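You operate a simulated robot arm through the tools that you are given. There is no shell and no other tool. Be economical: measure what you need, move in short steps, check, and stop when the job is done.

Carry out the task below with a simulated robot arm. There is one attempt and no reset: what you move stays moved.

TASK
Put things in order on the top of the pine table. At the end: the clear mixing cup from the top of the pine table stands where the clear jar stood; the blue tape roll from the top of the pine table stands on top of the blue labelled board (marked "LONG"); the yellow tube from the top of the pine table stands where the brown tin stood; the brown tin stands where the clear mixing cup stood; the clear jar stands where the blue tape roll stood; whatever was shut is shut again. Leave all else as you found it, and nothing knocked over.

It is judged by the outcome, as a careful person would: the job done as asked, and still so three seconds after it is handed in. It fails if anything else is knocked over, pushed out of place, dropped, spilled or broken.

THE ROBOT
A 7-joint arm with a two-finger parallel gripper, fixed in place. Base frame: the origin is at the foot of the arm, x ahead of it, y to its left, z up; the work surface is at about z = 0.8. Lengths are in m, angles in degrees, forces in N, time in s.
With the tool pointing down near the work surface it reaches from about 0.3 to 0.7 m from the base axis. Its first joint turns from -66.0 to 66.0 degrees. Payload 1.57 kg.
Tool frame: the origin (TCP) lies between the finger pads and is the grasp point; the fingertips stand 0.03 m ahead of it; z points along the fingers, y is the line along which they close. The gripper opens to 0.11 m. The fingers are 0.024 m wide and 0.012 m thick; the gripper's body (0.048 by 0.112 m) begins 0.078 m behind the TCP.
Orientation is that of the tool frame in the base frame, as a unit quaternion [x, y, z, w]. With the fingers straight down and closing along the base's y, the tool's x points along the base's -x, its y along +y and its z along -z.

THE INTERFACE
- The arm moves only by the tool play_rows. Its argument "series" is a list of rows, each a list of 3 entries, a list of its own where there are three numbers: the shift along the base's x, y, z in units of 300 mm (1.0 is 300 mm), then the turn, a rotation vector about the base's x, y, z in units of 180 degrees (1.0 is 180 degrees), then the gripper command, from -1 (fully open) to 1 (shut), values between in proportion. In form: [[[x, y, z], [ax, ay, az], hand], ...]. A call has 1 to 10 rows; each row is the pose to reach, as a shift and turn from the pose commanded when the call began. A call with a number of a shift or a turn outside -1 to 1 is refused whole. A row lasts 0.2 s, in which the tool goes at most 0.05 m and 8.6 degrees; a call with a longer step from one row to the next is refused whole, and so is a gripper value outside its range. A pose out of reach is approached as far as the arm can. The call stops where the force on the tool passes 40 N (or 10 N more than at its start, if that is more) or the arm is blocked; 0.2 s more then pass. The fingers move at their own pace (about 0.108 m/s each) and stop on an object; they squeeze with about 43 N. The grip force told is the motor's: it shows also when the fingers shut on nothing. Time passes only in rows, and 0.2 s behind the last, so rows that repeat a pose let the fingers close. It gives the time, the measured TCP pose, the force on the tool (base axes), the opening and the grip force at its end, in the units of the frame above (readings bear some noise).
- Cameras (640 x 400 px; columns grow to the right, rows downward): "scene" is fixed at [0.1407, -0.3751, 1.4077]; the picture's right is [0.94, -0.34, 0.00], its down [-0.18, -0.50, -0.85] and it looks along [0.29, 0.80, -0.53] (base axes); focal length 369 px, centre (320, 200). "wrist" rides on the gripper at [-0.036, 0, -0.08] in the tool frame; the picture's right is [0.00, -1.00, 0.00], its down [0.97, 0.00, -0.24] and it looks along [0.24, 0.00, 0.97] (tool axes); focal length 218 px, centre (320, 200).
- camera(camera): a new picture of that camera. No time passes.
- probe_pixels(camera, pixels): for up to 12 pixels [column, row] of the newest picture of that camera ("zoom" is the newest enlarged one), the place [x, y, z] in the base frame of the surface seen there, good to about 0.003 m. No time passes.
- zoom(camera, box): a new picture of the part [left, top, right, bottom] of that camera's present view, enlarged. No time passes.
- finish_job(): hands the job in; it is judged then, once.

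Work in short steps. Measure before you move; look again where a grasp or a placing could have gone wrong, and mend it. You have 80 turns and 38 pictures in all, the two below and enlarged ones among them. Open the gripper and draw the arm clear of the work before you hand the job in, unless the task says otherwise; then end with one line.

The tools are called after ">>>" as a command line: name --argument value ..., lists and objects as JSON in quotes. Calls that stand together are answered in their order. play_rows: Moves the arm, as the interface text tells. Its arguments: {"type":"object","properties":{"series":{"type":"array","items":{"type":"array"}}},"required":["series"]} The other tools are called the same way: camera (camera) takes a picture; probe_pixels (camera, pixels) gives the place of the surface under pixels of a picture; zoom (camera, box) takes an enlarged picture of a part of a camera's view; finish_job () hands the job in.

At the start:

```text
time: 0.0
eef_pos: [0.3806, 0.1958, 1.1086]
tool_rot: [0.0, 1.0, 0.0, 0.001]
wrist_force: [0.4, -0.4, -0.2]
grip_width: 0.1099
grip_force: 0.0
```

scene: 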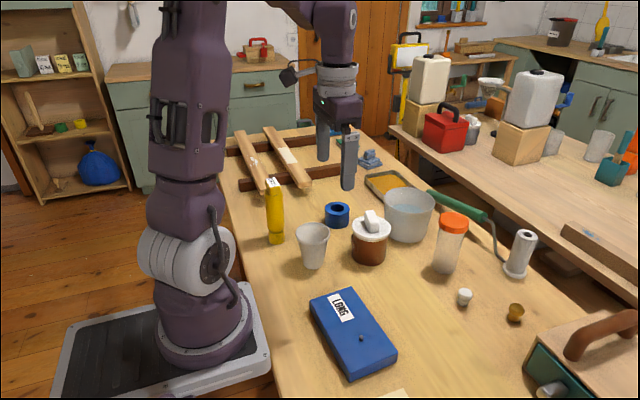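
wrist: 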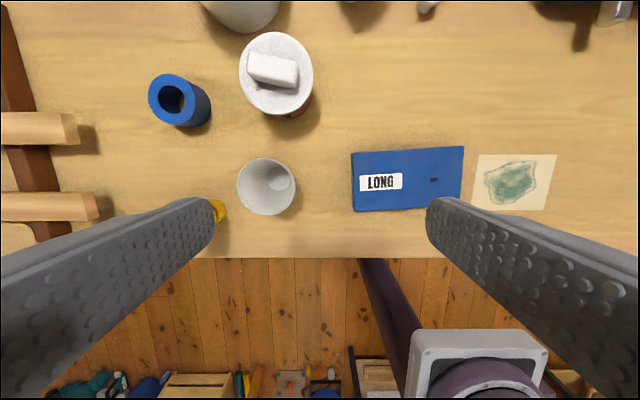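

I'll zoom in on the table objects to identify them before measuring.

>>> zoom --camera "scene" --box '[240, 160, 560, 360]'

>>> probe_pixels --camera "wrist" --pixels '[[265, 187], [172, 100], [215, 210], [276, 68], [276, 100], [410, 180], [355, 155], [463, 148], [357, 211], [460, 206], [350, 235], [150, 160]]'

```text
2.00 times, centred on (400, 260) of scene
```

zoom: 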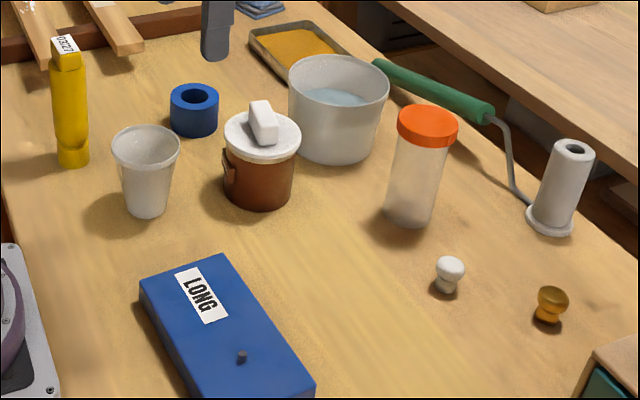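

```text
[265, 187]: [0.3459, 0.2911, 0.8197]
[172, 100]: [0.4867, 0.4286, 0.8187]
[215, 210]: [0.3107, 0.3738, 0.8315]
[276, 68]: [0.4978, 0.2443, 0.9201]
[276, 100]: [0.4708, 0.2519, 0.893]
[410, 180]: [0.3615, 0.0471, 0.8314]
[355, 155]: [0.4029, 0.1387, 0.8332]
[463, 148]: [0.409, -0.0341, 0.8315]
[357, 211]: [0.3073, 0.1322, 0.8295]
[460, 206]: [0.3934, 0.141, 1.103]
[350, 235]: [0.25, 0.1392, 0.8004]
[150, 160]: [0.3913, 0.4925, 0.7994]
```

Now precise geometry of each object, from the enlarged picture.

>>> probe_pixels --camera "zoom" --pixels '[[146, 130], [113, 142], [180, 145], [145, 216], [70, 130], [73, 164], [68, 50], [195, 90], [172, 97], [218, 97], [194, 136], [195, 98]]'

>>> probe_pixels --camera "zoom" --pixels '[[262, 105], [264, 118], [225, 130], [301, 135], [262, 155], [260, 190], [228, 165], [428, 122], [398, 122], [458, 130], [408, 224], [412, 190]]'

>>> probe_pixels --camera "zoom" --pixels '[[140, 282], [222, 256], [316, 385], [241, 354], [205, 292], [340, 58], [290, 90], [388, 90], [335, 160], [450, 268], [552, 295], [410, 85]]'

>>> zoom --camera "scene" --box '[330, 180, 490, 280]'

```text
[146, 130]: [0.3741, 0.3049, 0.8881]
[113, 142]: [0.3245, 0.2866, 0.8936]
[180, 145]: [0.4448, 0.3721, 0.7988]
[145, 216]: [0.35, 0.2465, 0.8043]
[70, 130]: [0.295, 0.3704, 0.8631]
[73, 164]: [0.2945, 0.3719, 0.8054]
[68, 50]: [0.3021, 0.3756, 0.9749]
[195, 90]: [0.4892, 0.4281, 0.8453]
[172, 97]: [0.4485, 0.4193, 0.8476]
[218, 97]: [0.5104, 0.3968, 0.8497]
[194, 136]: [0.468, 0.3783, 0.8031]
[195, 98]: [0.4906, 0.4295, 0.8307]
```

```text
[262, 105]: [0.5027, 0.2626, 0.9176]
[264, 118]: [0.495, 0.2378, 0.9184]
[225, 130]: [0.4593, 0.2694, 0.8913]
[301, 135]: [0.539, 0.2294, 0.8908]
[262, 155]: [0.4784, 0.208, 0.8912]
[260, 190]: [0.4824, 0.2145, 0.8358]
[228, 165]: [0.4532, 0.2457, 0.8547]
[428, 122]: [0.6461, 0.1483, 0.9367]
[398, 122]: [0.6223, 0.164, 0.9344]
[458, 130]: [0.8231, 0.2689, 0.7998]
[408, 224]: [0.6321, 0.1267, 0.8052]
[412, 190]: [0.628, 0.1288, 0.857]
```

```text
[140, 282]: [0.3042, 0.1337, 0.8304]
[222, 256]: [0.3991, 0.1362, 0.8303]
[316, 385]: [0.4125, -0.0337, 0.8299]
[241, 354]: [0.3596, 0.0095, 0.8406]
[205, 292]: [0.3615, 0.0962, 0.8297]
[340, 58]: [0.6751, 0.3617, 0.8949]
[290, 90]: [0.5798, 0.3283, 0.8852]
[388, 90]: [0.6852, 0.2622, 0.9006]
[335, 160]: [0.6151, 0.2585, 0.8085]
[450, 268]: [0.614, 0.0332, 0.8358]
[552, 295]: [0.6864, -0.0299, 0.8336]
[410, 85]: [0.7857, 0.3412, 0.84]
```

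```text
4.00 times, centred on (410, 230) of scene
```

zoom: 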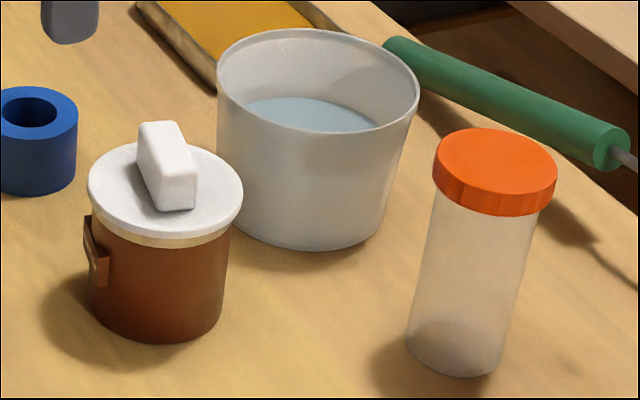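

The roll's centre computes to about (0.484, 0.409). I move above it and check with the wrist camera.

>>> play_rows --series '[[[0.0575, 0.1185, -0.04], [0, 0, 0], -1], [[0.115, 0.237, -0.08], [0, 0, 0], -1], [[0.1725, 0.3555, -0.12], [0, 0, 0], -1], [[0.23, 0.474, -0.18], [0, 0, 0], -1], [[0.2875, 0.5925, -0.24], [0, 0, 0], -1], [[0.3447, 0.7107, -0.3], [0, 0, 0], -1], [[0.3447, 0.7107, -0.362], [0, 0, 0], -1]]'

>>> camera --camera "wrist"

```text
time: 1.6
eef_pos: [0.485, 0.4067, 1.0004]
tool_rot: [-0.001, 1.0, -0.001, 0.0]
wrist_force: [0.3, -0.1, -1.6]
grip_width: 0.11
grip_force: 0.0
```

```text
33 pictures are left
```

wrist: 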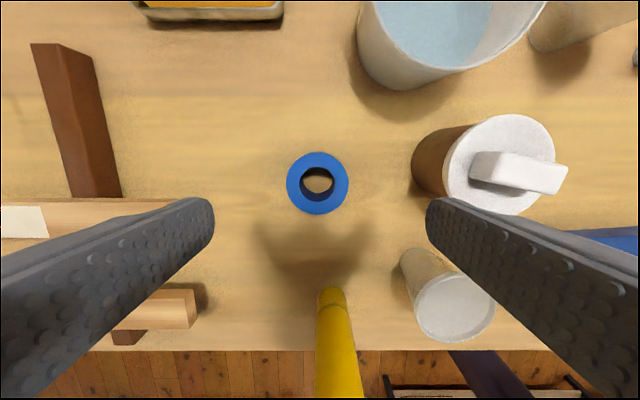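

Roll centre confirmed at pixel (317,183) → (0.482, 0.410), diameter 0.067. I descend and grasp.

>>> play_rows --series '[[[-0.0067, 0.003, -0.15], [0, 0, 0], -1], [[-0.0067, 0.003, -0.3], [0, 0, 0], -1], [[-0.0067, 0.003, -0.43], [0, 0, 0], -1], [[-0.0067, 0.003, -0.54], [0, 0, 0], -1], [[-0.0067, 0.003, -0.54], [0, 0, 0], 1], [[-0.0067, 0.003, -0.54], [0, 0, 0], 1], [[-0.0067, 0.003, -0.54], [0, 0, 0], 1]]'

```text
time: 3.2
eef_pos: [0.4792, 0.4097, 0.8384]
tool_rot: [0.0, 1.0, 0.0, 0.001]
wrist_force: [-0.3, 0.1, -0.2]
grip_width: 0.0679
grip_force: 42.8
```

Roll is held (0.068). I lift it and carry it toward the board.

>>> play_rows --series '[[[0, 0, 0.1], [0, 0, 0], 1], [[0, 0, 0.25], [0, 0, 0], 1], [[0, 0, 0.4], [0, 0, 0], 1], [[0, 0, 0.54], [0, 0, 0], 1], [[-0.0524, -0.1405, 0.54], [0, 0, 0], 1], [[-0.1049, -0.281, 0.54], [0, 0, 0], 1], [[-0.1573, -0.4215, 0.54], [0, 0, 0], 1], [[-0.2097, -0.562, 0.54], [0, 0, 0], 1], [[-0.2622, -0.7025, 0.54], [0, 0, 0], 1], [[-0.3146, -0.843, 0.54], [0, 0, 0], 1]]'

```text
time: 5.4
eef_pos: [0.3861, 0.1568, 0.999]
tool_rot: [0.0, 1.0, 0.0, -0.001]
wrist_force: [0.2, 0.3, -0.2]
grip_width: 0.0679
grip_force: 43.0
```

Carry on to (0.357, 0.075) and set the roll down at 0.031 above table height, opening only partly to avoid the peg.

>>> play_rows --series '[[[-0.051, -0.137, 0], [0, 0, 0], 1], [[-0.102, -0.274, 0], [0, 0, 0], 1], [[-0.102, -0.274, -0.15], [0, 0, 0], 1], [[-0.102, -0.274, -0.3], [0, 0, 0], 1], [[-0.102, -0.274, -0.38], [0, 0, 0], 1], [[-0.102, -0.274, -0.41], [0, 0, 0], 1], [[-0.102, -0.274, -0.433], [0, 0, 0], 1], [[-0.102, -0.274, -0.433], [0, 0, 0], 1]]'

```text
time: 7.2
eef_pos: [0.3555, 0.0738, 0.868]
tool_rot: [0.0, 1.0, 0.0, -0.001]
wrist_force: [-0.6, -0.5, -1.3]
grip_width: 0.0679
grip_force: 42.9
```

Near contact; I lower 1 mm more, release partly and rise.

>>> play_rows --series '[[[0, 0, -0.004], [0, 0, 0], 1], [[0, 0, -0.004], [0, 0, 0], -0.4], [[0, 0, -0.004], [0, 0, 0], -0.4], [[0, 0, 0.06], [0, 0, 0], -0.4], [[0, 0, 0.2], [0, 0, 0], -0.4], [[0, 0, 0.35], [0, 0, 0], -1], [[0, 0, 0.5], [0, 0, 0], -1]]'

>>> camera --camera "scene"

```text
time: 8.8
eef_pos: [0.354, 0.0761, 1.0194]
tool_rot: [0.0, 1.0, 0.0, 0.0]
wrist_force: [-0.1, -0.1, 0.3]
grip_width: 0.1101
grip_force: 0.1
```

```text
32 pictures are left
```

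scene: 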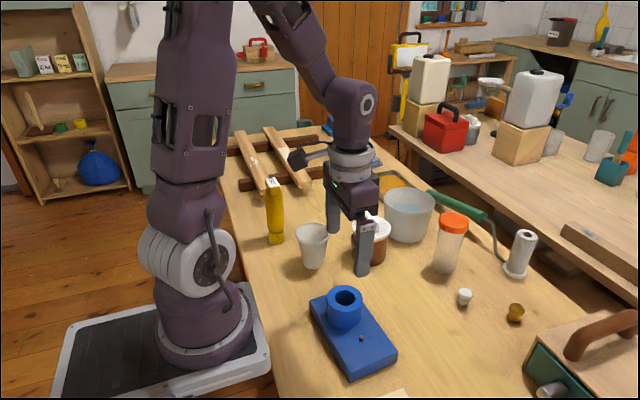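

Roll stands on the board. Next the jar: I move to a view position near it.

>>> play_rows --series '[[[0.135, 0.0406, 0.1], [0, 0, 0], -1], [[0.27, 0.0811, 0.1], [0, 0, 0], -1], [[0.405, 0.1217, 0.1], [0, 0, 0], -1], [[0.54, 0.1622, 0.1], [0, 0, 0], -1], [[0.675, 0.2028, 0.1], [0, 0, 0], -1], [[0.81, 0.2433, 0.1], [0, 0, 0], -1], [[0.81, 0.2433, 0.1], [0, 0, 0], -1]]'

>>> camera --camera "wrist"

```text
refused: row 1 steps farther than a row can; nothing moved
```

```text
31 pictures are left
```

wrist: 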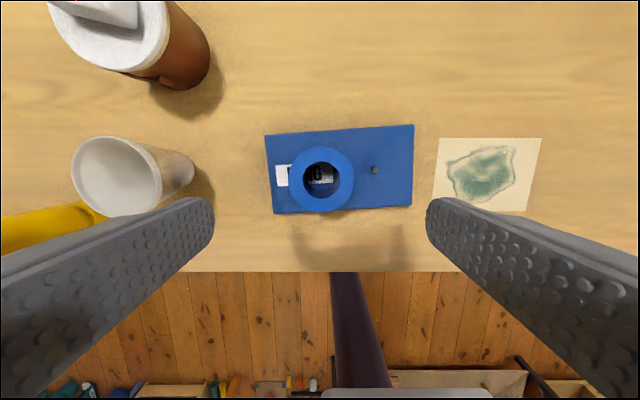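

Row 1's diagonal was too long; I spread the rise.

>>> play_rows --series '[[[0.135, 0.0406, 0.02], [0, 0, 0], -1], [[0.27, 0.0811, 0.04], [0, 0, 0], -1], [[0.405, 0.1217, 0.06], [0, 0, 0], -1], [[0.54, 0.1622, 0.08], [0, 0, 0], -1], [[0.675, 0.2028, 0.1], [0, 0, 0], -1], [[0.81, 0.2433, 0.1], [0, 0, 0], -1], [[0.81, 0.2433, 0.1], [0, 0, 0], -1]]'

>>> camera --camera "wrist"

```text
time: 10.4
eef_pos: [0.5993, 0.1474, 1.0509]
tool_rot: [0.0, 1.0, 0.001, -0.001]
wrist_force: [-0.3, 0.4, 0.2]
grip_width: 0.1101
grip_force: 0.1
```

```text
30 pictures are left
```

wrist: 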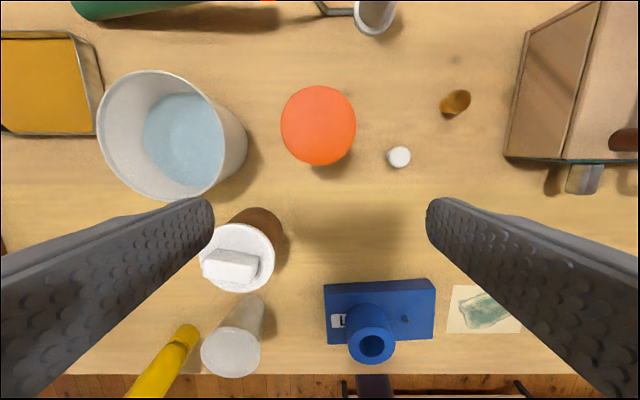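

>>> probe_pixels --camera "wrist" --pixels '[[318, 125], [284, 125], [353, 125], [318, 90], [318, 160], [398, 156], [455, 100], [225, 264], [240, 130], [230, 345], [247, 150], [210, 75]]'

```text
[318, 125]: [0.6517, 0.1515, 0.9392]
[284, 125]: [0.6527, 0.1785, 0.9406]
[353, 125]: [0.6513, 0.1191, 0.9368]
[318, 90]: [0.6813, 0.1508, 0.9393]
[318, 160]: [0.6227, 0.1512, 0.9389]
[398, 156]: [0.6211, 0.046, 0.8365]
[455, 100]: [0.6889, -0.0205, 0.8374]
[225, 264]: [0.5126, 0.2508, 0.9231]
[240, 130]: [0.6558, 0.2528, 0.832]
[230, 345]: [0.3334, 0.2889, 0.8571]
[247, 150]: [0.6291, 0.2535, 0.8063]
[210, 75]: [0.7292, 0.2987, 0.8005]
```

Jar lid centre is (0.652, 0.150), dia 0.063. I descend to grip at lid height, then lift 1 cm to test whether lid and jar come together.

>>> play_rows --series '[[[0.0865, 0.003, 0], [0, 0, 0], -1], [[0.173, 0.005, 0], [0, 0, 0], -1], [[0.173, 0.005, -0.15], [0, 0, 0], -1], [[0.173, 0.005, -0.3], [0, 0, 0], -1], [[0.173, 0.005, -0.4167], [0, 0, 0], -1], [[0.173, 0.005, -0.4167], [0, 0, 0], 1], [[0.173, 0.005, -0.4167], [0, 0, 0], 1], [[0.173, 0.005, -0.4167], [0, 0, 0], 1], [[0.173, 0.005, -0.4], [0, 0, 0], 1], [[0.173, 0.005, -0.383], [0, 0, 0], 1]]'

>>> zoom --camera "scene" --box '[370, 160, 530, 290]'

```text
time: 12.6
eef_pos: [0.6501, 0.1494, 0.9343]
tool_rot: [-0.001, 1.0, -0.001, 0.0]
wrist_force: [-0.2, -0.1, -1.3]
grip_width: 0.0595
grip_force: 43.2
```

```text
3.08 times, centred on (450, 225) of scene
```

zoom: 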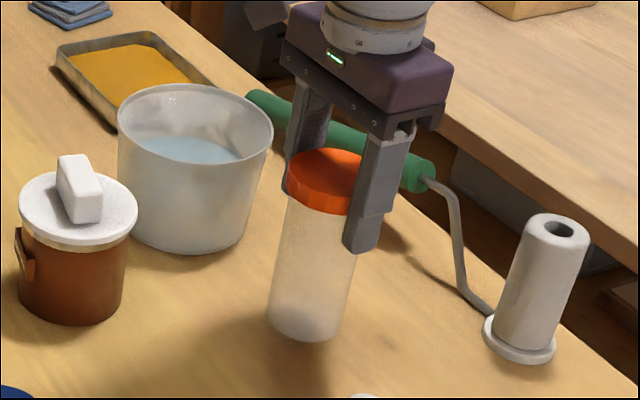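

The jar rises with its lid. I lift higher and carry it over to (0.482, 0.410).

>>> play_rows --series '[[[0, 0, 0.161], [0, 0, 0], 1], [[0, 0, 0.322], [0, 0, 0], 1], [[0, 0, 0.483], [0, 0, 0], 1], [[-0.081, 0.124, 0.483], [0, 0, 0], 1], [[-0.162, 0.248, 0.483], [0, 0, 0], 1], [[-0.243, 0.372, 0.483], [0, 0, 0], 1], [[-0.324, 0.496, 0.483], [0, 0, 0], 1], [[-0.405, 0.62, 0.483], [0, 0, 0], 1], [[-0.486, 0.744, 0.483], [0, 0, 0], 1], [[-0.567, 0.868, 0.483], [0, 0, 0], 1]]'

>>> play_rows --series '[[[0, 0, -0.15], [0, 0, 0], 1], [[0, 0, -0.3], [0, 0, 0], 1], [[0, 0, -0.42], [0, 0, 0], 1], [[0, 0, -0.48], [0, 0, 0], 1], [[0, 0, -0.505], [0, 0, 0], 1], [[0, 0, -0.513], [0, 0, 0], 1], [[0, 0, -0.513], [0, 0, 0], 1]]'

>>> camera --camera "scene"

```text
time: 14.8
eef_pos: [0.4807, 0.4117, 1.0795]
tool_rot: [0.0, 1.0, 0.001, 0.001]
wrist_force: [0.3, 0.8, -2.3]
grip_width: 0.0596
grip_force: 43.3
out of reach, approached as far as the arm can: row 3
```

```text
time: 16.4
eef_pos: [0.481, 0.4086, 0.9263]
tool_rot: [0.0, 1.0, 0.001, 0.001]
wrist_force: [0.5, 0.4, -1.5]
grip_width: 0.0597
grip_force: 42.8
```

```text
28 pictures are left
```

scene: 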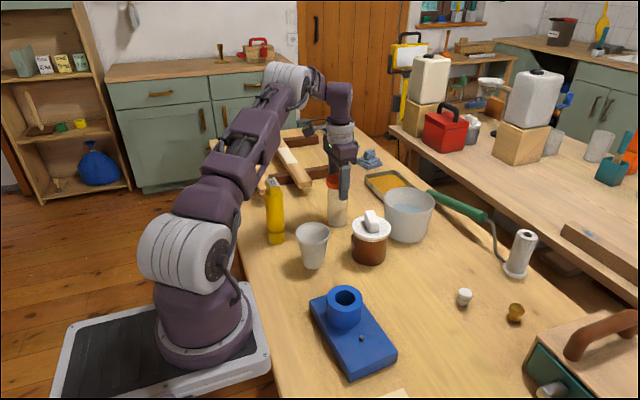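

Jar is upright just above its spot. I lower the last millimetre, release and rise.

>>> play_rows --series '[[[0, 0, -0.004], [0, 0, 0], 1], [[0, 0, -0.004], [0, 0, 0], -0.3], [[0, 0, -0.004], [0, 0, 0], -1], [[0, 0, -0.004], [0, 0, 0], -1], [[0, 0, 0.1], [0, 0, 0], -1], [[0, 0, 0.25], [0, 0, 0], -1], [[0, 0, 0.4], [0, 0, 0], -1]]'

>>> camera --camera "wrist"

```text
time: 18.0
eef_pos: [0.4815, 0.4067, 1.046]
tool_rot: [0.0, 1.0, 0.001, 0.001]
wrist_force: [0.4, -0.3, 0.3]
grip_width: 0.1101
grip_force: 0.0
```

```text
27 pictures are left
```

wrist: 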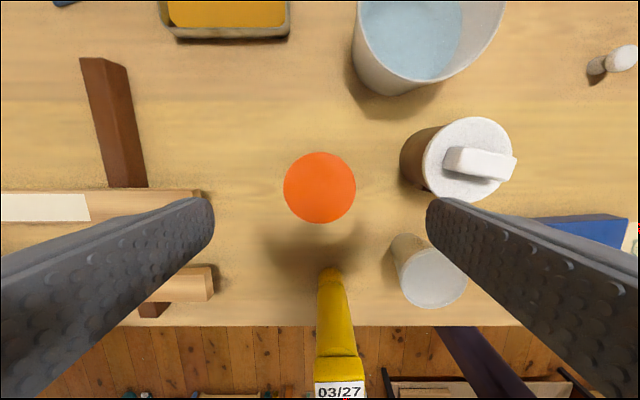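

Jar stands in place. Now I move above the cup.

>>> play_rows --series '[[[-0.08, -0.0934, 0], [0, 0, 0], -1], [[-0.16, -0.1868, 0], [0, 0, 0], -1], [[-0.24, -0.28, 0], [0, 0, 0], -1], [[-0.32, -0.3736, 0], [0, 0, 0], -1], [[-0.4, -0.467, 0], [0, 0, 0], -1], [[-0.4, -0.467, -0.05], [0, 0, 0], -1], [[-0.4, -0.467, -0.05], [0, 0, 0], -1]]'

>>> camera --camera "wrist"

```text
time: 19.6
eef_pos: [0.3607, 0.2678, 1.0305]
tool_rot: [-0.001, 1.0, -0.001, 0.001]
wrist_force: [-0.2, -0.2, -0.5]
grip_width: 0.1102
grip_force: 0.1
```

```text
26 pictures are left
```

wrist: 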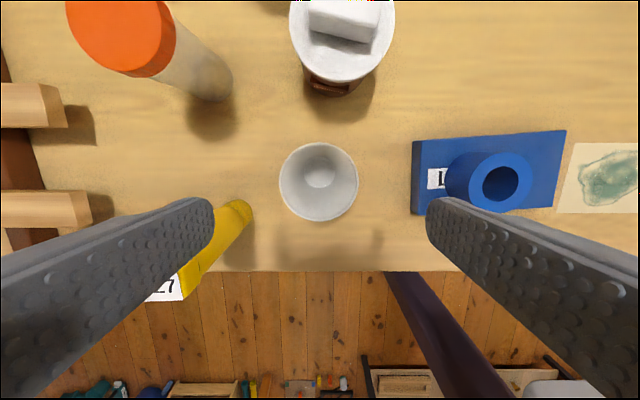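

Cup rim centre at pixel (318,181) → (0.363, 0.2695), dia 0.08, empty. Descend and grasp near the rim.

>>> play_rows --series '[[[0.003, -0.001, -0.15], [0, 0, 0], -1], [[0.003, -0.001, -0.3], [0, 0, 0], -1], [[0.003, -0.001, -0.42], [0, 0, 0], -1], [[0.003, -0.001, -0.5], [0, 0, 0], -1], [[0.003, -0.001, -0.5], [0, 0, 0], 1], [[0.003, -0.001, -0.5], [0, 0, 0], 1], [[0.003, -0.001, -0.5], [0, 0, 0], 1], [[0.003, -0.001, -0.48], [0, 0, 0], 1], [[0.003, -0.001, -0.45], [0, 0, 0], 1]]'

>>> zoom --camera "scene" --box '[240, 180, 400, 280]'

```text
time: 21.6
eef_pos: [0.361, 0.2701, 0.8959]
tool_rot: [0.0, 1.0, 0.001, 0.0]
wrist_force: [0.1, 0.5, 0.0]
grip_width: 0.0782
grip_force: 42.7
```

```text
4.00 times, centred on (320, 230) of scene
```

zoom: 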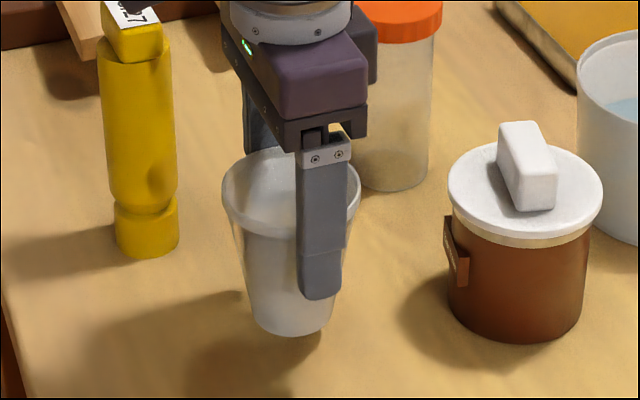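

Cup is held level. Lift over the tin and carry it to the jar's old place (0.652, 0.1495).

>>> play_rows --series '[[[0, 0, 0.155], [0, 0, 0], 1], [[0, 0, 0.31], [0, 0, 0], 1], [[0, 0, 0.467], [0, 0, 0], 1], [[0.138, -0.057, 0.467], [0, 0, 0], 1], [[0.275, -0.114, 0.467], [0, 0, 0], 1], [[0.413, -0.171, 0.467], [0, 0, 0], 1], [[0.55, -0.229, 0.467], [0, 0, 0], 1], [[0.688, -0.286, 0.467], [0, 0, 0], 1], [[0.825, -0.343, 0.45], [0, 0, 0], 1], [[0.963, -0.4, 0.4], [0, 0, 0], 1]]'

>>> play_rows --series '[[[0, 0, -0.15], [0, 0, 0], 1], [[0, 0, -0.3], [0, 0, 0], 1], [[0, 0, -0.4], [0, 0, 0], 1], [[0, 0, -0.435], [0, 0, 0], 1], [[0, 0, -0.447], [0, 0, 0], 1], [[0, 0, -0.447], [0, 0, 0], 1]]'

>>> zoom --camera "scene" --box '[370, 160, 530, 290]'

```text
time: 23.8
eef_pos: [0.6491, 0.1505, 1.0173]
tool_rot: [0.0, 1.0, -0.001, -0.001]
wrist_force: [1.1, 0.0, -0.7]
grip_width: 0.0782
grip_force: 43.0
```

```text
time: 25.2
eef_pos: [0.6504, 0.1512, 0.8824]
tool_rot: [0.0, 1.0, 0.0, 0.0]
wrist_force: [-0.6, 0.3, 0.3]
grip_width: 0.0784
grip_force: 43.1
```

```text
3.08 times, centred on (450, 225) of scene
```

zoom: 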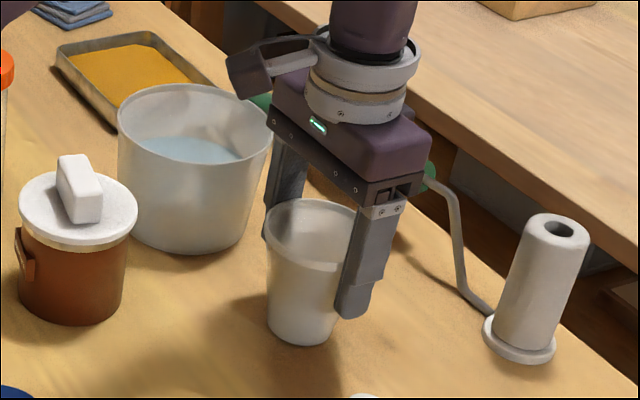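

Upright at the spot; lower 1 mm, release, rise, then check.

>>> play_rows --series '[[[0, 0, -0.004], [0, 0, 0], 1], [[0, 0, -0.004], [0, 0, 0], -0.6], [[0, 0, -0.004], [0, 0, 0], -1], [[0, 0, -0.004], [0, 0, 0], -1], [[0, 0, 0.1], [0, 0, 0], -1], [[0, 0, 0.25], [0, 0, 0], -1], [[0, 0, 0.4], [0, 0, 0], -1]]'

>>> camera --camera "wrist"

```text
time: 26.8
eef_pos: [0.6495, 0.1499, 1.0008]
tool_rot: [-0.001, 1.0, 0.001, 0.0]
wrist_force: [0.4, 0.0, -0.4]
grip_width: 0.1098
grip_force: 0.0
```

```text
23 pictures are left
```

wrist: 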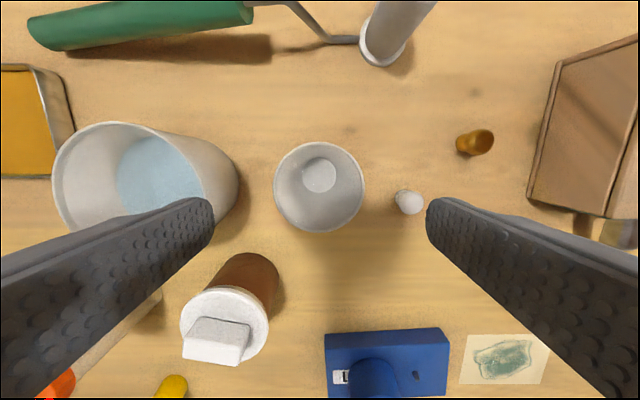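

Cup placed. Next the tin: move above it for a look.

>>> play_rows --series '[[[0, 0, 0.1], [0, 0, 0], -1], [[-0.1, 0.066, 0.15], [0, 0, 0], -1], [[-0.2, 0.132, 0.167], [0, 0, 0], -1], [[-0.3, 0.198, 0.167], [0, 0, 0], -1], [[-0.4, 0.264, 0.167], [0, 0, 0], -1], [[-0.507, 0.33, 0.167], [0, 0, 0], -1], [[-0.507, 0.33, 0.167], [0, 0, 0], -1]]'

>>> camera --camera "wrist"

```text
time: 28.4
eef_pos: [0.4997, 0.2474, 1.0522]
tool_rot: [0.0, 1.0, 0.0, 0.0]
wrist_force: [0.0, -0.2, -0.4]
grip_width: 0.1099
grip_force: 0.1
```

```text
22 pictures are left
```

wrist: 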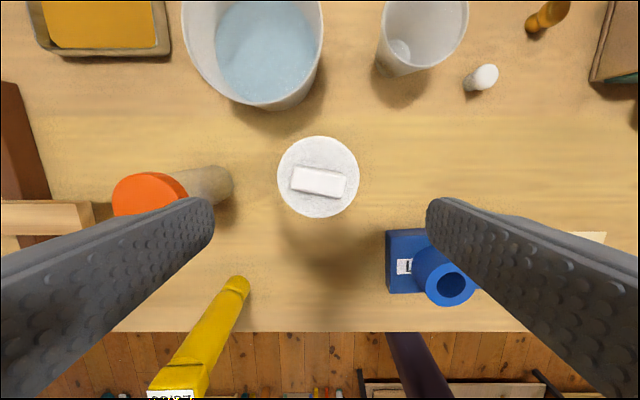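

Tin centre (0.502, 0.250); the lid's block handle is ~54 mm long, turned 9.5° from y. I turn the gripper -9.5°, grip the block lengthwise and lift slightly to learn if the lid is loose.

>>> play_rows --series '[[[0.007, 0.004, -0.05], [0, 0, -0.026], -1], [[0.007, 0.004, -0.15], [0, 0, -0.0528], -1], [[0.007, 0.004, -0.3], [0, 0, -0.0528], -1], [[0.007, 0.004, -0.413], [0, 0, -0.0528], -1], [[0.007, 0.004, -0.413], [0, 0, -0.0528], 1], [[0.007, 0.004, -0.413], [0, 0, -0.0528], 1], [[0.007, 0.004, -0.413], [0, 0, -0.0528], 1], [[0.007, 0.004, -0.39], [0, 0, -0.0528], 1], [[0.007, 0.004, -0.36], [0, 0, -0.0528], 1]]'

>>> zoom --camera "scene" --box '[300, 170, 460, 270]'

```text
time: 30.4
eef_pos: [0.5, 0.2487, 0.9435]
tool_rot: [0.083, 0.997, 0.0, 0.0]
wrist_force: [0.3, 0.2, -4.2]
grip_width: 0.0536
grip_force: 42.9
```

```text
4.00 times, centred on (380, 220) of scene
```

zoom: 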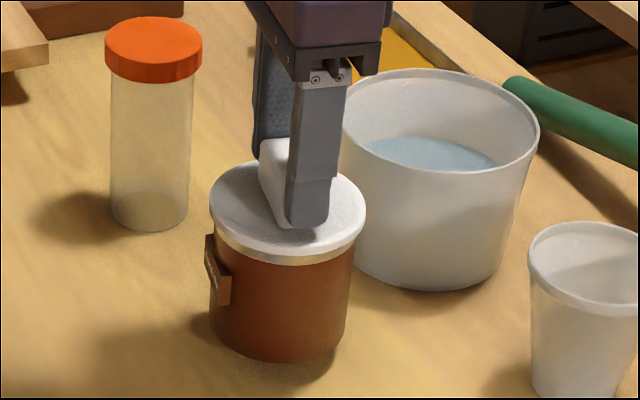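

The whole tin rose with its lid (4 N load, bottom edge moved up). I carry it low and gently to the cup's old place.

>>> play_rows --series '[[[-0.04, 0.006, 0], [0, 0, -0.0], 1], [[-0.11, 0.015, 0], [0, 0, 0], 1], [[-0.19, 0.026, 0], [0, 0, 0], 1], [[-0.27, 0.038, 0], [0, 0, 0], 1], [[-0.35, 0.049, 0], [0, 0, 0], 1], [[-0.42, 0.058, 0], [0, 0, 0], 1], [[-0.467, 0.065, 0], [0, 0, 0], 1], [[-0.467, 0.065, 0], [0, 0, 0], 1], [[-0.467, 0.065, -0.03], [0, 0, 0], 1], [[-0.467, 0.065, -0.047], [0, 0, 0], 1]]'

>>> zoom --camera "scene" --box '[240, 180, 400, 280]'

```text
time: 32.6
eef_pos: [0.3609, 0.2689, 0.9304]
tool_rot: [0.084, 0.996, 0.001, 0.0]
wrist_force: [-0.7, 0.3, -2.8]
grip_width: 0.0528
grip_force: 43.2
```

```text
4.00 times, centred on (320, 230) of scene
```

zoom: 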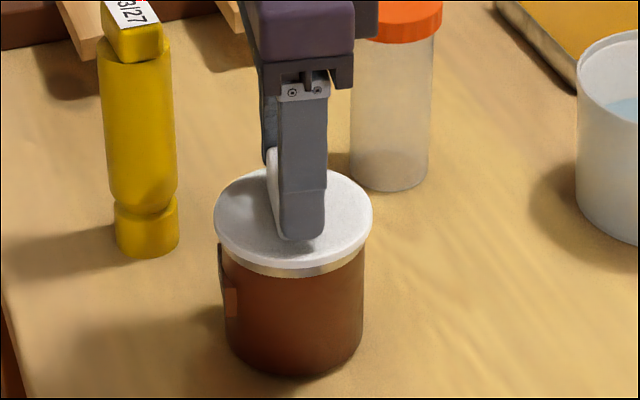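

Lower the last 3 mm slowly and check force.

>>> play_rows --series '[[[0, 0, -0.003], [0, 0, 0], 1], [[0, 0, -0.006], [0, 0, 0], 1], [[0, 0, -0.009], [0, 0, 0], 1], [[0, 0, -0.009], [0, 0, 0], 1]]'

>>> zoom --camera "scene" --box '[260, 200, 380, 275]'

```text
time: 33.6
eef_pos: [0.3601, 0.2687, 0.9271]
tool_rot: [0.082, 0.997, 0.0, 0.0]
wrist_force: [-0.3, 1.2, -1.0]
grip_width: 0.053
grip_force: 43.3
```

```text
5.33 times, centred on (320, 238) of scene
```

zoom: 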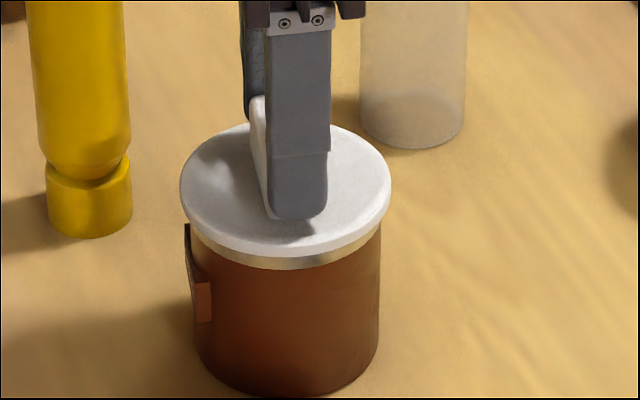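

Tin seems seated. One more millimetre, release and rise.

>>> play_rows --series '[[[0, 0, -0.004], [0, 0, 0], 1], [[0, 0, -0.004], [0, 0, 0], 0.0], [[0, 0, -0.004], [0, 0, 0], -1], [[0, 0, -0.004], [0, 0, 0], -1], [[0, 0, 0.1], [0, 0, 0], -1], [[0, 0, 0.25], [0, 0, 0], -1], [[0, 0, 0.4], [0, 0, 0], -1], [[0, 0, 0.4], [0, 0, 0.0528], -1]]'

>>> camera --camera "wrist"

>>> zoom --camera "scene" --box '[240, 160, 400, 290]'

```text
refused: row 8 steps farther than a row can; nothing moved
```

```text
18 pictures are left
```

wrist: 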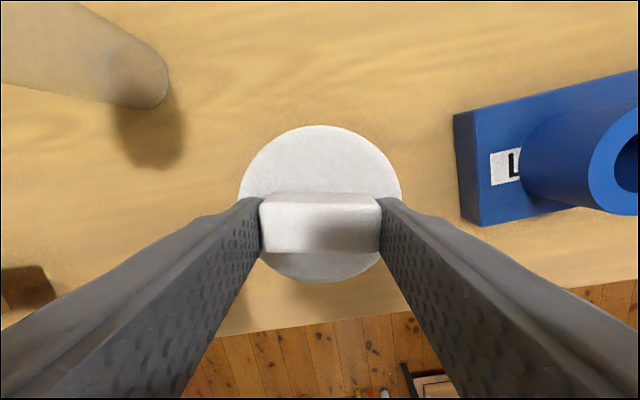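

```text
3.08 times, centred on (320, 225) of scene
```

zoom: 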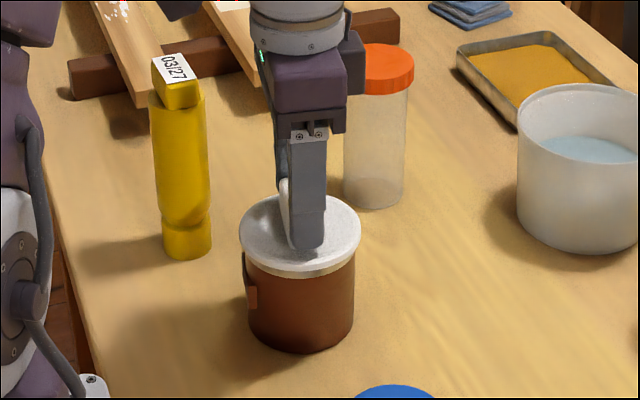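

The turn was just over the limit; I split it.

>>> play_rows --series '[[[0, 0, -0.004], [0, 0, 0], 1], [[0, 0, -0.004], [0, 0, 0], 0.0], [[0, 0, -0.004], [0, 0, 0], -1], [[0, 0, -0.004], [0, 0, 0], -1], [[0, 0, 0.1], [0, 0, 0], -1], [[0, 0, 0.25], [0, 0, 0], -1], [[0, 0, 0.4], [0, 0, 0.0264], -1], [[0, 0, 0.4], [0, 0, 0.0528], -1]]'

>>> camera --camera "wrist"

```text
time: 35.4
eef_pos: [0.3598, 0.27, 1.0469]
tool_rot: [0.0, 1.0, 0.0, 0.0]
wrist_force: [-0.2, 0.5, 0.6]
grip_width: 0.1099
grip_force: 0.0
```

```text
16 pictures are left
```

wrist: 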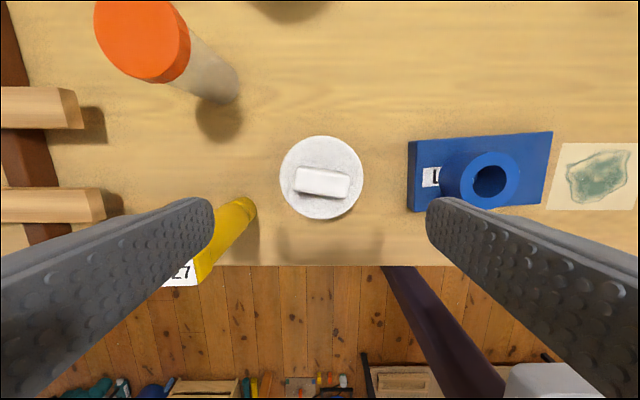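

Tin is in place with lid on. Now move above the yellow tube.

>>> play_rows --series '[[[0, 0, 0.117], [0, 0, 0], -1], [[-0.07, 0.114, 0.117], [0, 0, 0], -1], [[-0.14, 0.228, 0.117], [0, 0, 0], -1], [[-0.207, 0.342, 0.117], [0, 0, 0], -1], [[-0.207, 0.342, 0.117], [0, 0, 0], -1]]'

>>> camera --camera "wrist"

>>> zoom --camera "scene" --box '[230, 160, 350, 260]'

```text
time: 36.6
eef_pos: [0.2966, 0.3732, 1.0842]
tool_rot: [0.001, 1.0, 0.001, 0.0]
wrist_force: [-0.6, 0.0, 0.9]
grip_width: 0.1099
grip_force: 0.2
```

```text
15 pictures are left
```

wrist: 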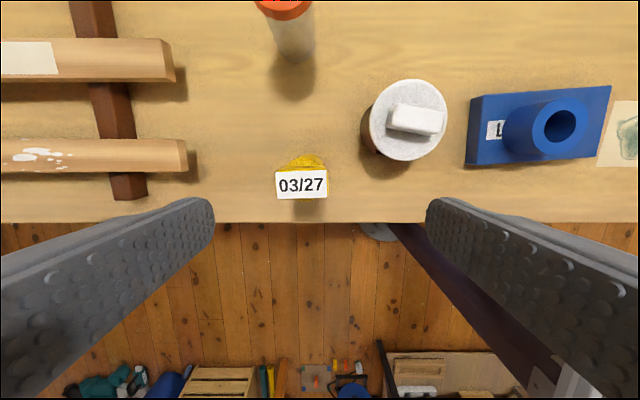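

```text
4.00 times, centred on (290, 210) of scene
```

zoom: 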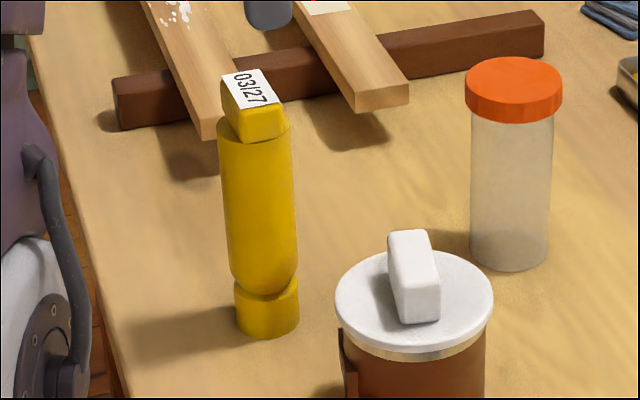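

>>> probe_pixels --camera "wrist" --pixels '[[301, 185], [278, 185], [325, 185], [301, 173], [301, 197], [305, 161], [292, 165], [322, 164]]'

>>> probe_pixels --camera "zoom" --pixels '[[248, 88], [258, 128], [222, 200], [258, 200], [295, 200], [238, 310], [267, 310], [297, 310], [267, 332], [230, 105], [280, 122]]'

```text
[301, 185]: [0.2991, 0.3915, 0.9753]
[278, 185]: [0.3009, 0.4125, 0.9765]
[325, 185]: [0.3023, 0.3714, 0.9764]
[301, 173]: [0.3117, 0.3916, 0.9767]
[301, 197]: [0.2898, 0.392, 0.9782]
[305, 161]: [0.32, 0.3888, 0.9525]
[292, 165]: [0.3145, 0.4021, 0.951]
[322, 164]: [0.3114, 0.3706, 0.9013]
```

```text
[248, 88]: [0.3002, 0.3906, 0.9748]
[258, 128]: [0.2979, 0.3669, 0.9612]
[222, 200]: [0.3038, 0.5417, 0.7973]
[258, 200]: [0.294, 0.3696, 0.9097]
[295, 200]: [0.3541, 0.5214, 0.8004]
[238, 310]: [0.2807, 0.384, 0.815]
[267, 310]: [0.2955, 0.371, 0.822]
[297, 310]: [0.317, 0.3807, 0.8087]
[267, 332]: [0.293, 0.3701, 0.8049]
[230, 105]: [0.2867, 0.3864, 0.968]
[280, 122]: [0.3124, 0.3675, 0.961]
```

Tube centre is (0.301, 0.391), about 0.045 across. Align, descend, grip the upper body, and lift a bit.

>>> play_rows --series '[[[0.003, 0.062, 0], [0, 0, 0], -1], [[0.003, 0.062, -0.14], [0, 0, 0], -1], [[0.003, 0.062, -0.28], [0, 0, 0], -1], [[0.003, 0.062, -0.42], [0, 0, 0], -1], [[0.003, 0.062, -0.56], [0, 0, 0], -1], [[0.003, 0.062, -0.56], [0, 0, 0], 1], [[0.003, 0.062, -0.56], [0, 0, 0], 1], [[0.003, 0.062, -0.56], [0, 0, 0], 1], [[0.003, 0.062, -0.54], [0, 0, 0], 1], [[0.003, 0.062, -0.51], [0, 0, 0], 1]]'

>>> zoom --camera "scene" --box '[230, 160, 350, 260]'

```text
time: 38.8
eef_pos: [0.2975, 0.3912, 0.9294]
tool_rot: [0.001, 1.0, 0.0, 0.0]
wrist_force: [-0.1, -0.1, -2.7]
grip_width: 0.0471
grip_force: 42.8
```

```text
4.00 times, centred on (290, 210) of scene
```

zoom: 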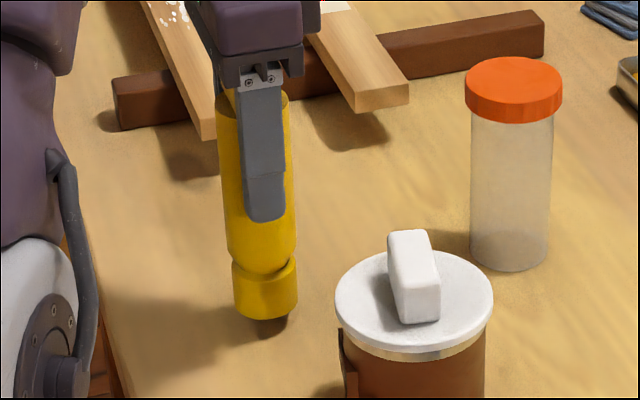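

Tube is held upright. Lift over the others and carry to the tin's old place (0.502, 0.250).

>>> play_rows --series '[[[0, 0, 0.161], [0, 0, 0], 1], [[0, 0, 0.322], [0, 0, 0], 1], [[0, 0, 0.483], [0, 0, 0], 1], [[0.1117, -0.0783, 0.483], [0, 0, 0], 1], [[0.2233, -0.1567, 0.483], [0, 0, 0], 1], [[0.335, -0.235, 0.483], [0, 0, 0], 1], [[0.4467, -0.3133, 0.483], [0, 0, 0], 1], [[0.5583, -0.3917, 0.483], [0, 0, 0], 1], [[0.67, -0.47, 0.483], [0, 0, 0], 1], [[0.67, -0.47, 0.483], [0, 0, 0], 1]]'

>>> play_rows --series '[[[0, 0, -0.15], [0, 0, 0], 1], [[0, 0, -0.3], [0, 0, 0], 1], [[0, 0, -0.43], [0, 0, 0], 1], [[0, 0, -0.5], [0, 0, 0], 1], [[0, 0, -0.525], [0, 0, 0], 1], [[0, 0, -0.53], [0, 0, 0], 1], [[0, 0, -0.53], [0, 0, 0], 1]]'

>>> zoom --camera "scene" --box '[300, 170, 460, 270]'

```text
time: 41.0
eef_pos: [0.5005, 0.2483, 1.0765]
tool_rot: [0.0, 1.0, 0.0, 0.0]
wrist_force: [0.0, 0.7, -1.7]
grip_width: 0.0473
grip_force: 43.4
```

```text
time: 42.6
eef_pos: [0.5001, 0.2489, 0.9152]
tool_rot: [0.0, 1.0, 0.001, 0.0]
wrist_force: [1.3, -0.6, -1.3]
grip_width: 0.0472
grip_force: 43.2
```

```text
4.00 times, centred on (380, 220) of scene
```

zoom: 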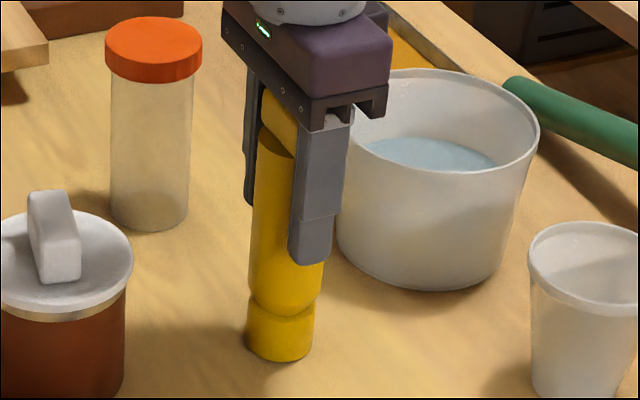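

Nearly seated. Lower 1.3 mm, pause, then check the force before release.

>>> play_rows --series '[[[0, 0, -0.003], [0, 0, 0], 1], [[0, 0, -0.0045], [0, 0, 0], 1], [[0, 0, -0.0045], [0, 0, 0], 1]]'

```text
time: 43.4
eef_pos: [0.5002, 0.2493, 0.9155]
tool_rot: [0.0, 1.0, 0.0, 0.0]
wrist_force: [0.8, 0.4, -1.2]
grip_width: 0.0475
grip_force: 42.9
```

>>> play_rows --series '[[[0, 0, -0.004], [0, 0, 0], 1], [[0, 0, -0.004], [0, 0, 0], 1], [[0, 0, -0.004], [0, 0, 0], 1]]'

>>> zoom --camera "scene" --box '[340, 230, 404, 270]'

```text
time: 44.2
eef_pos: [0.5002, 0.2494, 0.9127]
tool_rot: [0.001, 1.0, 0.0, 0.0]
wrist_force: [-4.9, -2.3, 11.3]
grip_width: 0.0472
grip_force: 42.6
```

```text
10.00 times, centred on (372, 250) of scene
```

zoom: 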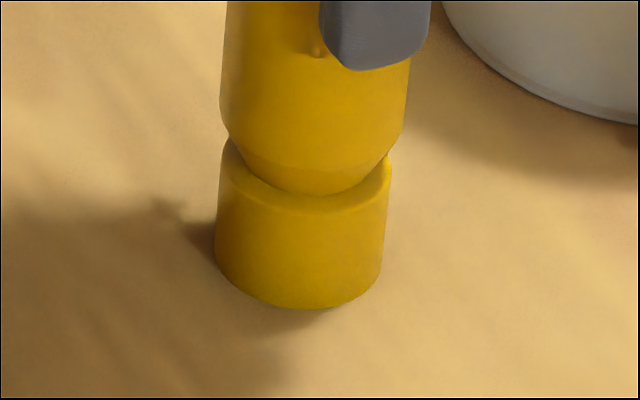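

Contact now (11 N). Ease up 0.6 mm, open gradually and rise.

>>> play_rows --series '[[[0, 0, 0.002], [0, 0, 0], 1], [[0, 0, 0.002], [0, 0, 0], 1], [[0, 0, 0.002], [0, 0, 0], 0.0], [[0, 0, 0.002], [0, 0, 0], -0.5], [[0, 0, 0.002], [0, 0, 0], -1], [[0, 0, 0.002], [0, 0, 0], -1], [[0, 0, 0.1], [0, 0, 0], -1], [[0, 0, 0.25], [0, 0, 0], -1], [[0, 0, 0.4], [0, 0, 0], -1], [[0, 0, 0.5], [0, 0, 0], -1]]'

>>> camera --camera "scene"

>>> camera --camera "wrist"

```text
time: 46.4
eef_pos: [0.5016, 0.2474, 1.0641]
tool_rot: [0.0, 1.0, 0.0, 0.0]
wrist_force: [1.4, 0.3, -0.4]
grip_width: 0.11
grip_force: 0.1
```

```text
10 pictures are left
```

scene: 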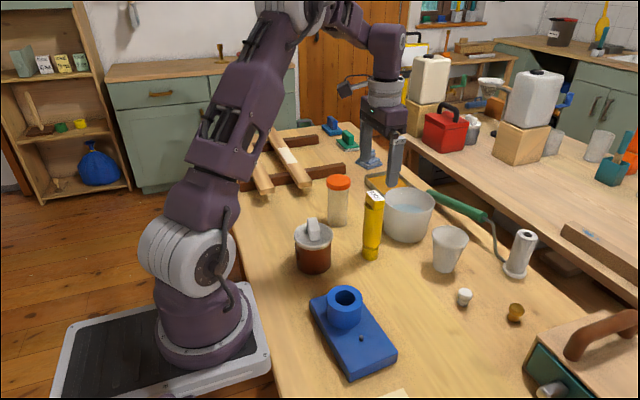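

```text
9 pictures are left
```

wrist: 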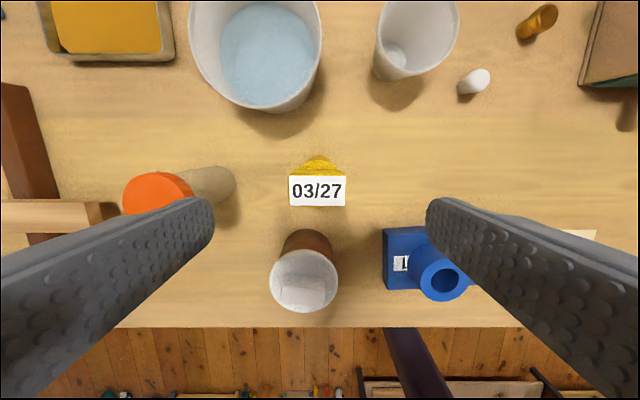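

All five stand in place. I raise the arm clear and check the tin's lid once more.

>>> play_rows --series '[[[0, 0, 0.1], [0, 0, 0], -1], [[-0.1, 0, 0.2], [0, 0, 0], -1], [[-0.2, 0, 0.2], [0, 0, 0], -1], [[-0.3, -0.05, 0.2], [0, 0, 0], -1], [[-0.4, -0.1, 0.2], [0, 0, 0], -1], [[-0.4, -0.1, 0.2], [0, 0, 0], -1]]'

>>> zoom --camera "scene" --box '[270, 170, 490, 310]'

```text
time: 47.8
eef_pos: [0.3794, 0.219, 1.124]
tool_rot: [0.0, 1.0, 0.0, 0.0]
wrist_force: [-0.4, -1.1, -0.3]
grip_width: 0.1099
grip_force: 0.1
```

```text
2.86 times, centred on (380, 240) of scene
```

zoom: 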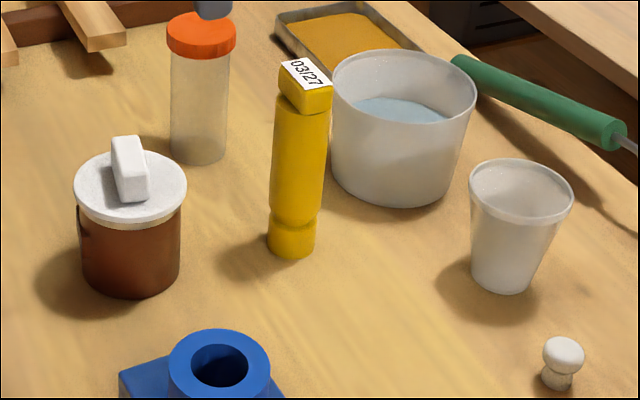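

Everything is upright, the lids are shut and the arm is clear, so I hand in.

>>> finish_job

```text
The job is handed in.
```

The job is handed in: the cup, tape roll, tube, tin and jar all stand upright in their asked-for places, with the tin and jar lids still on.
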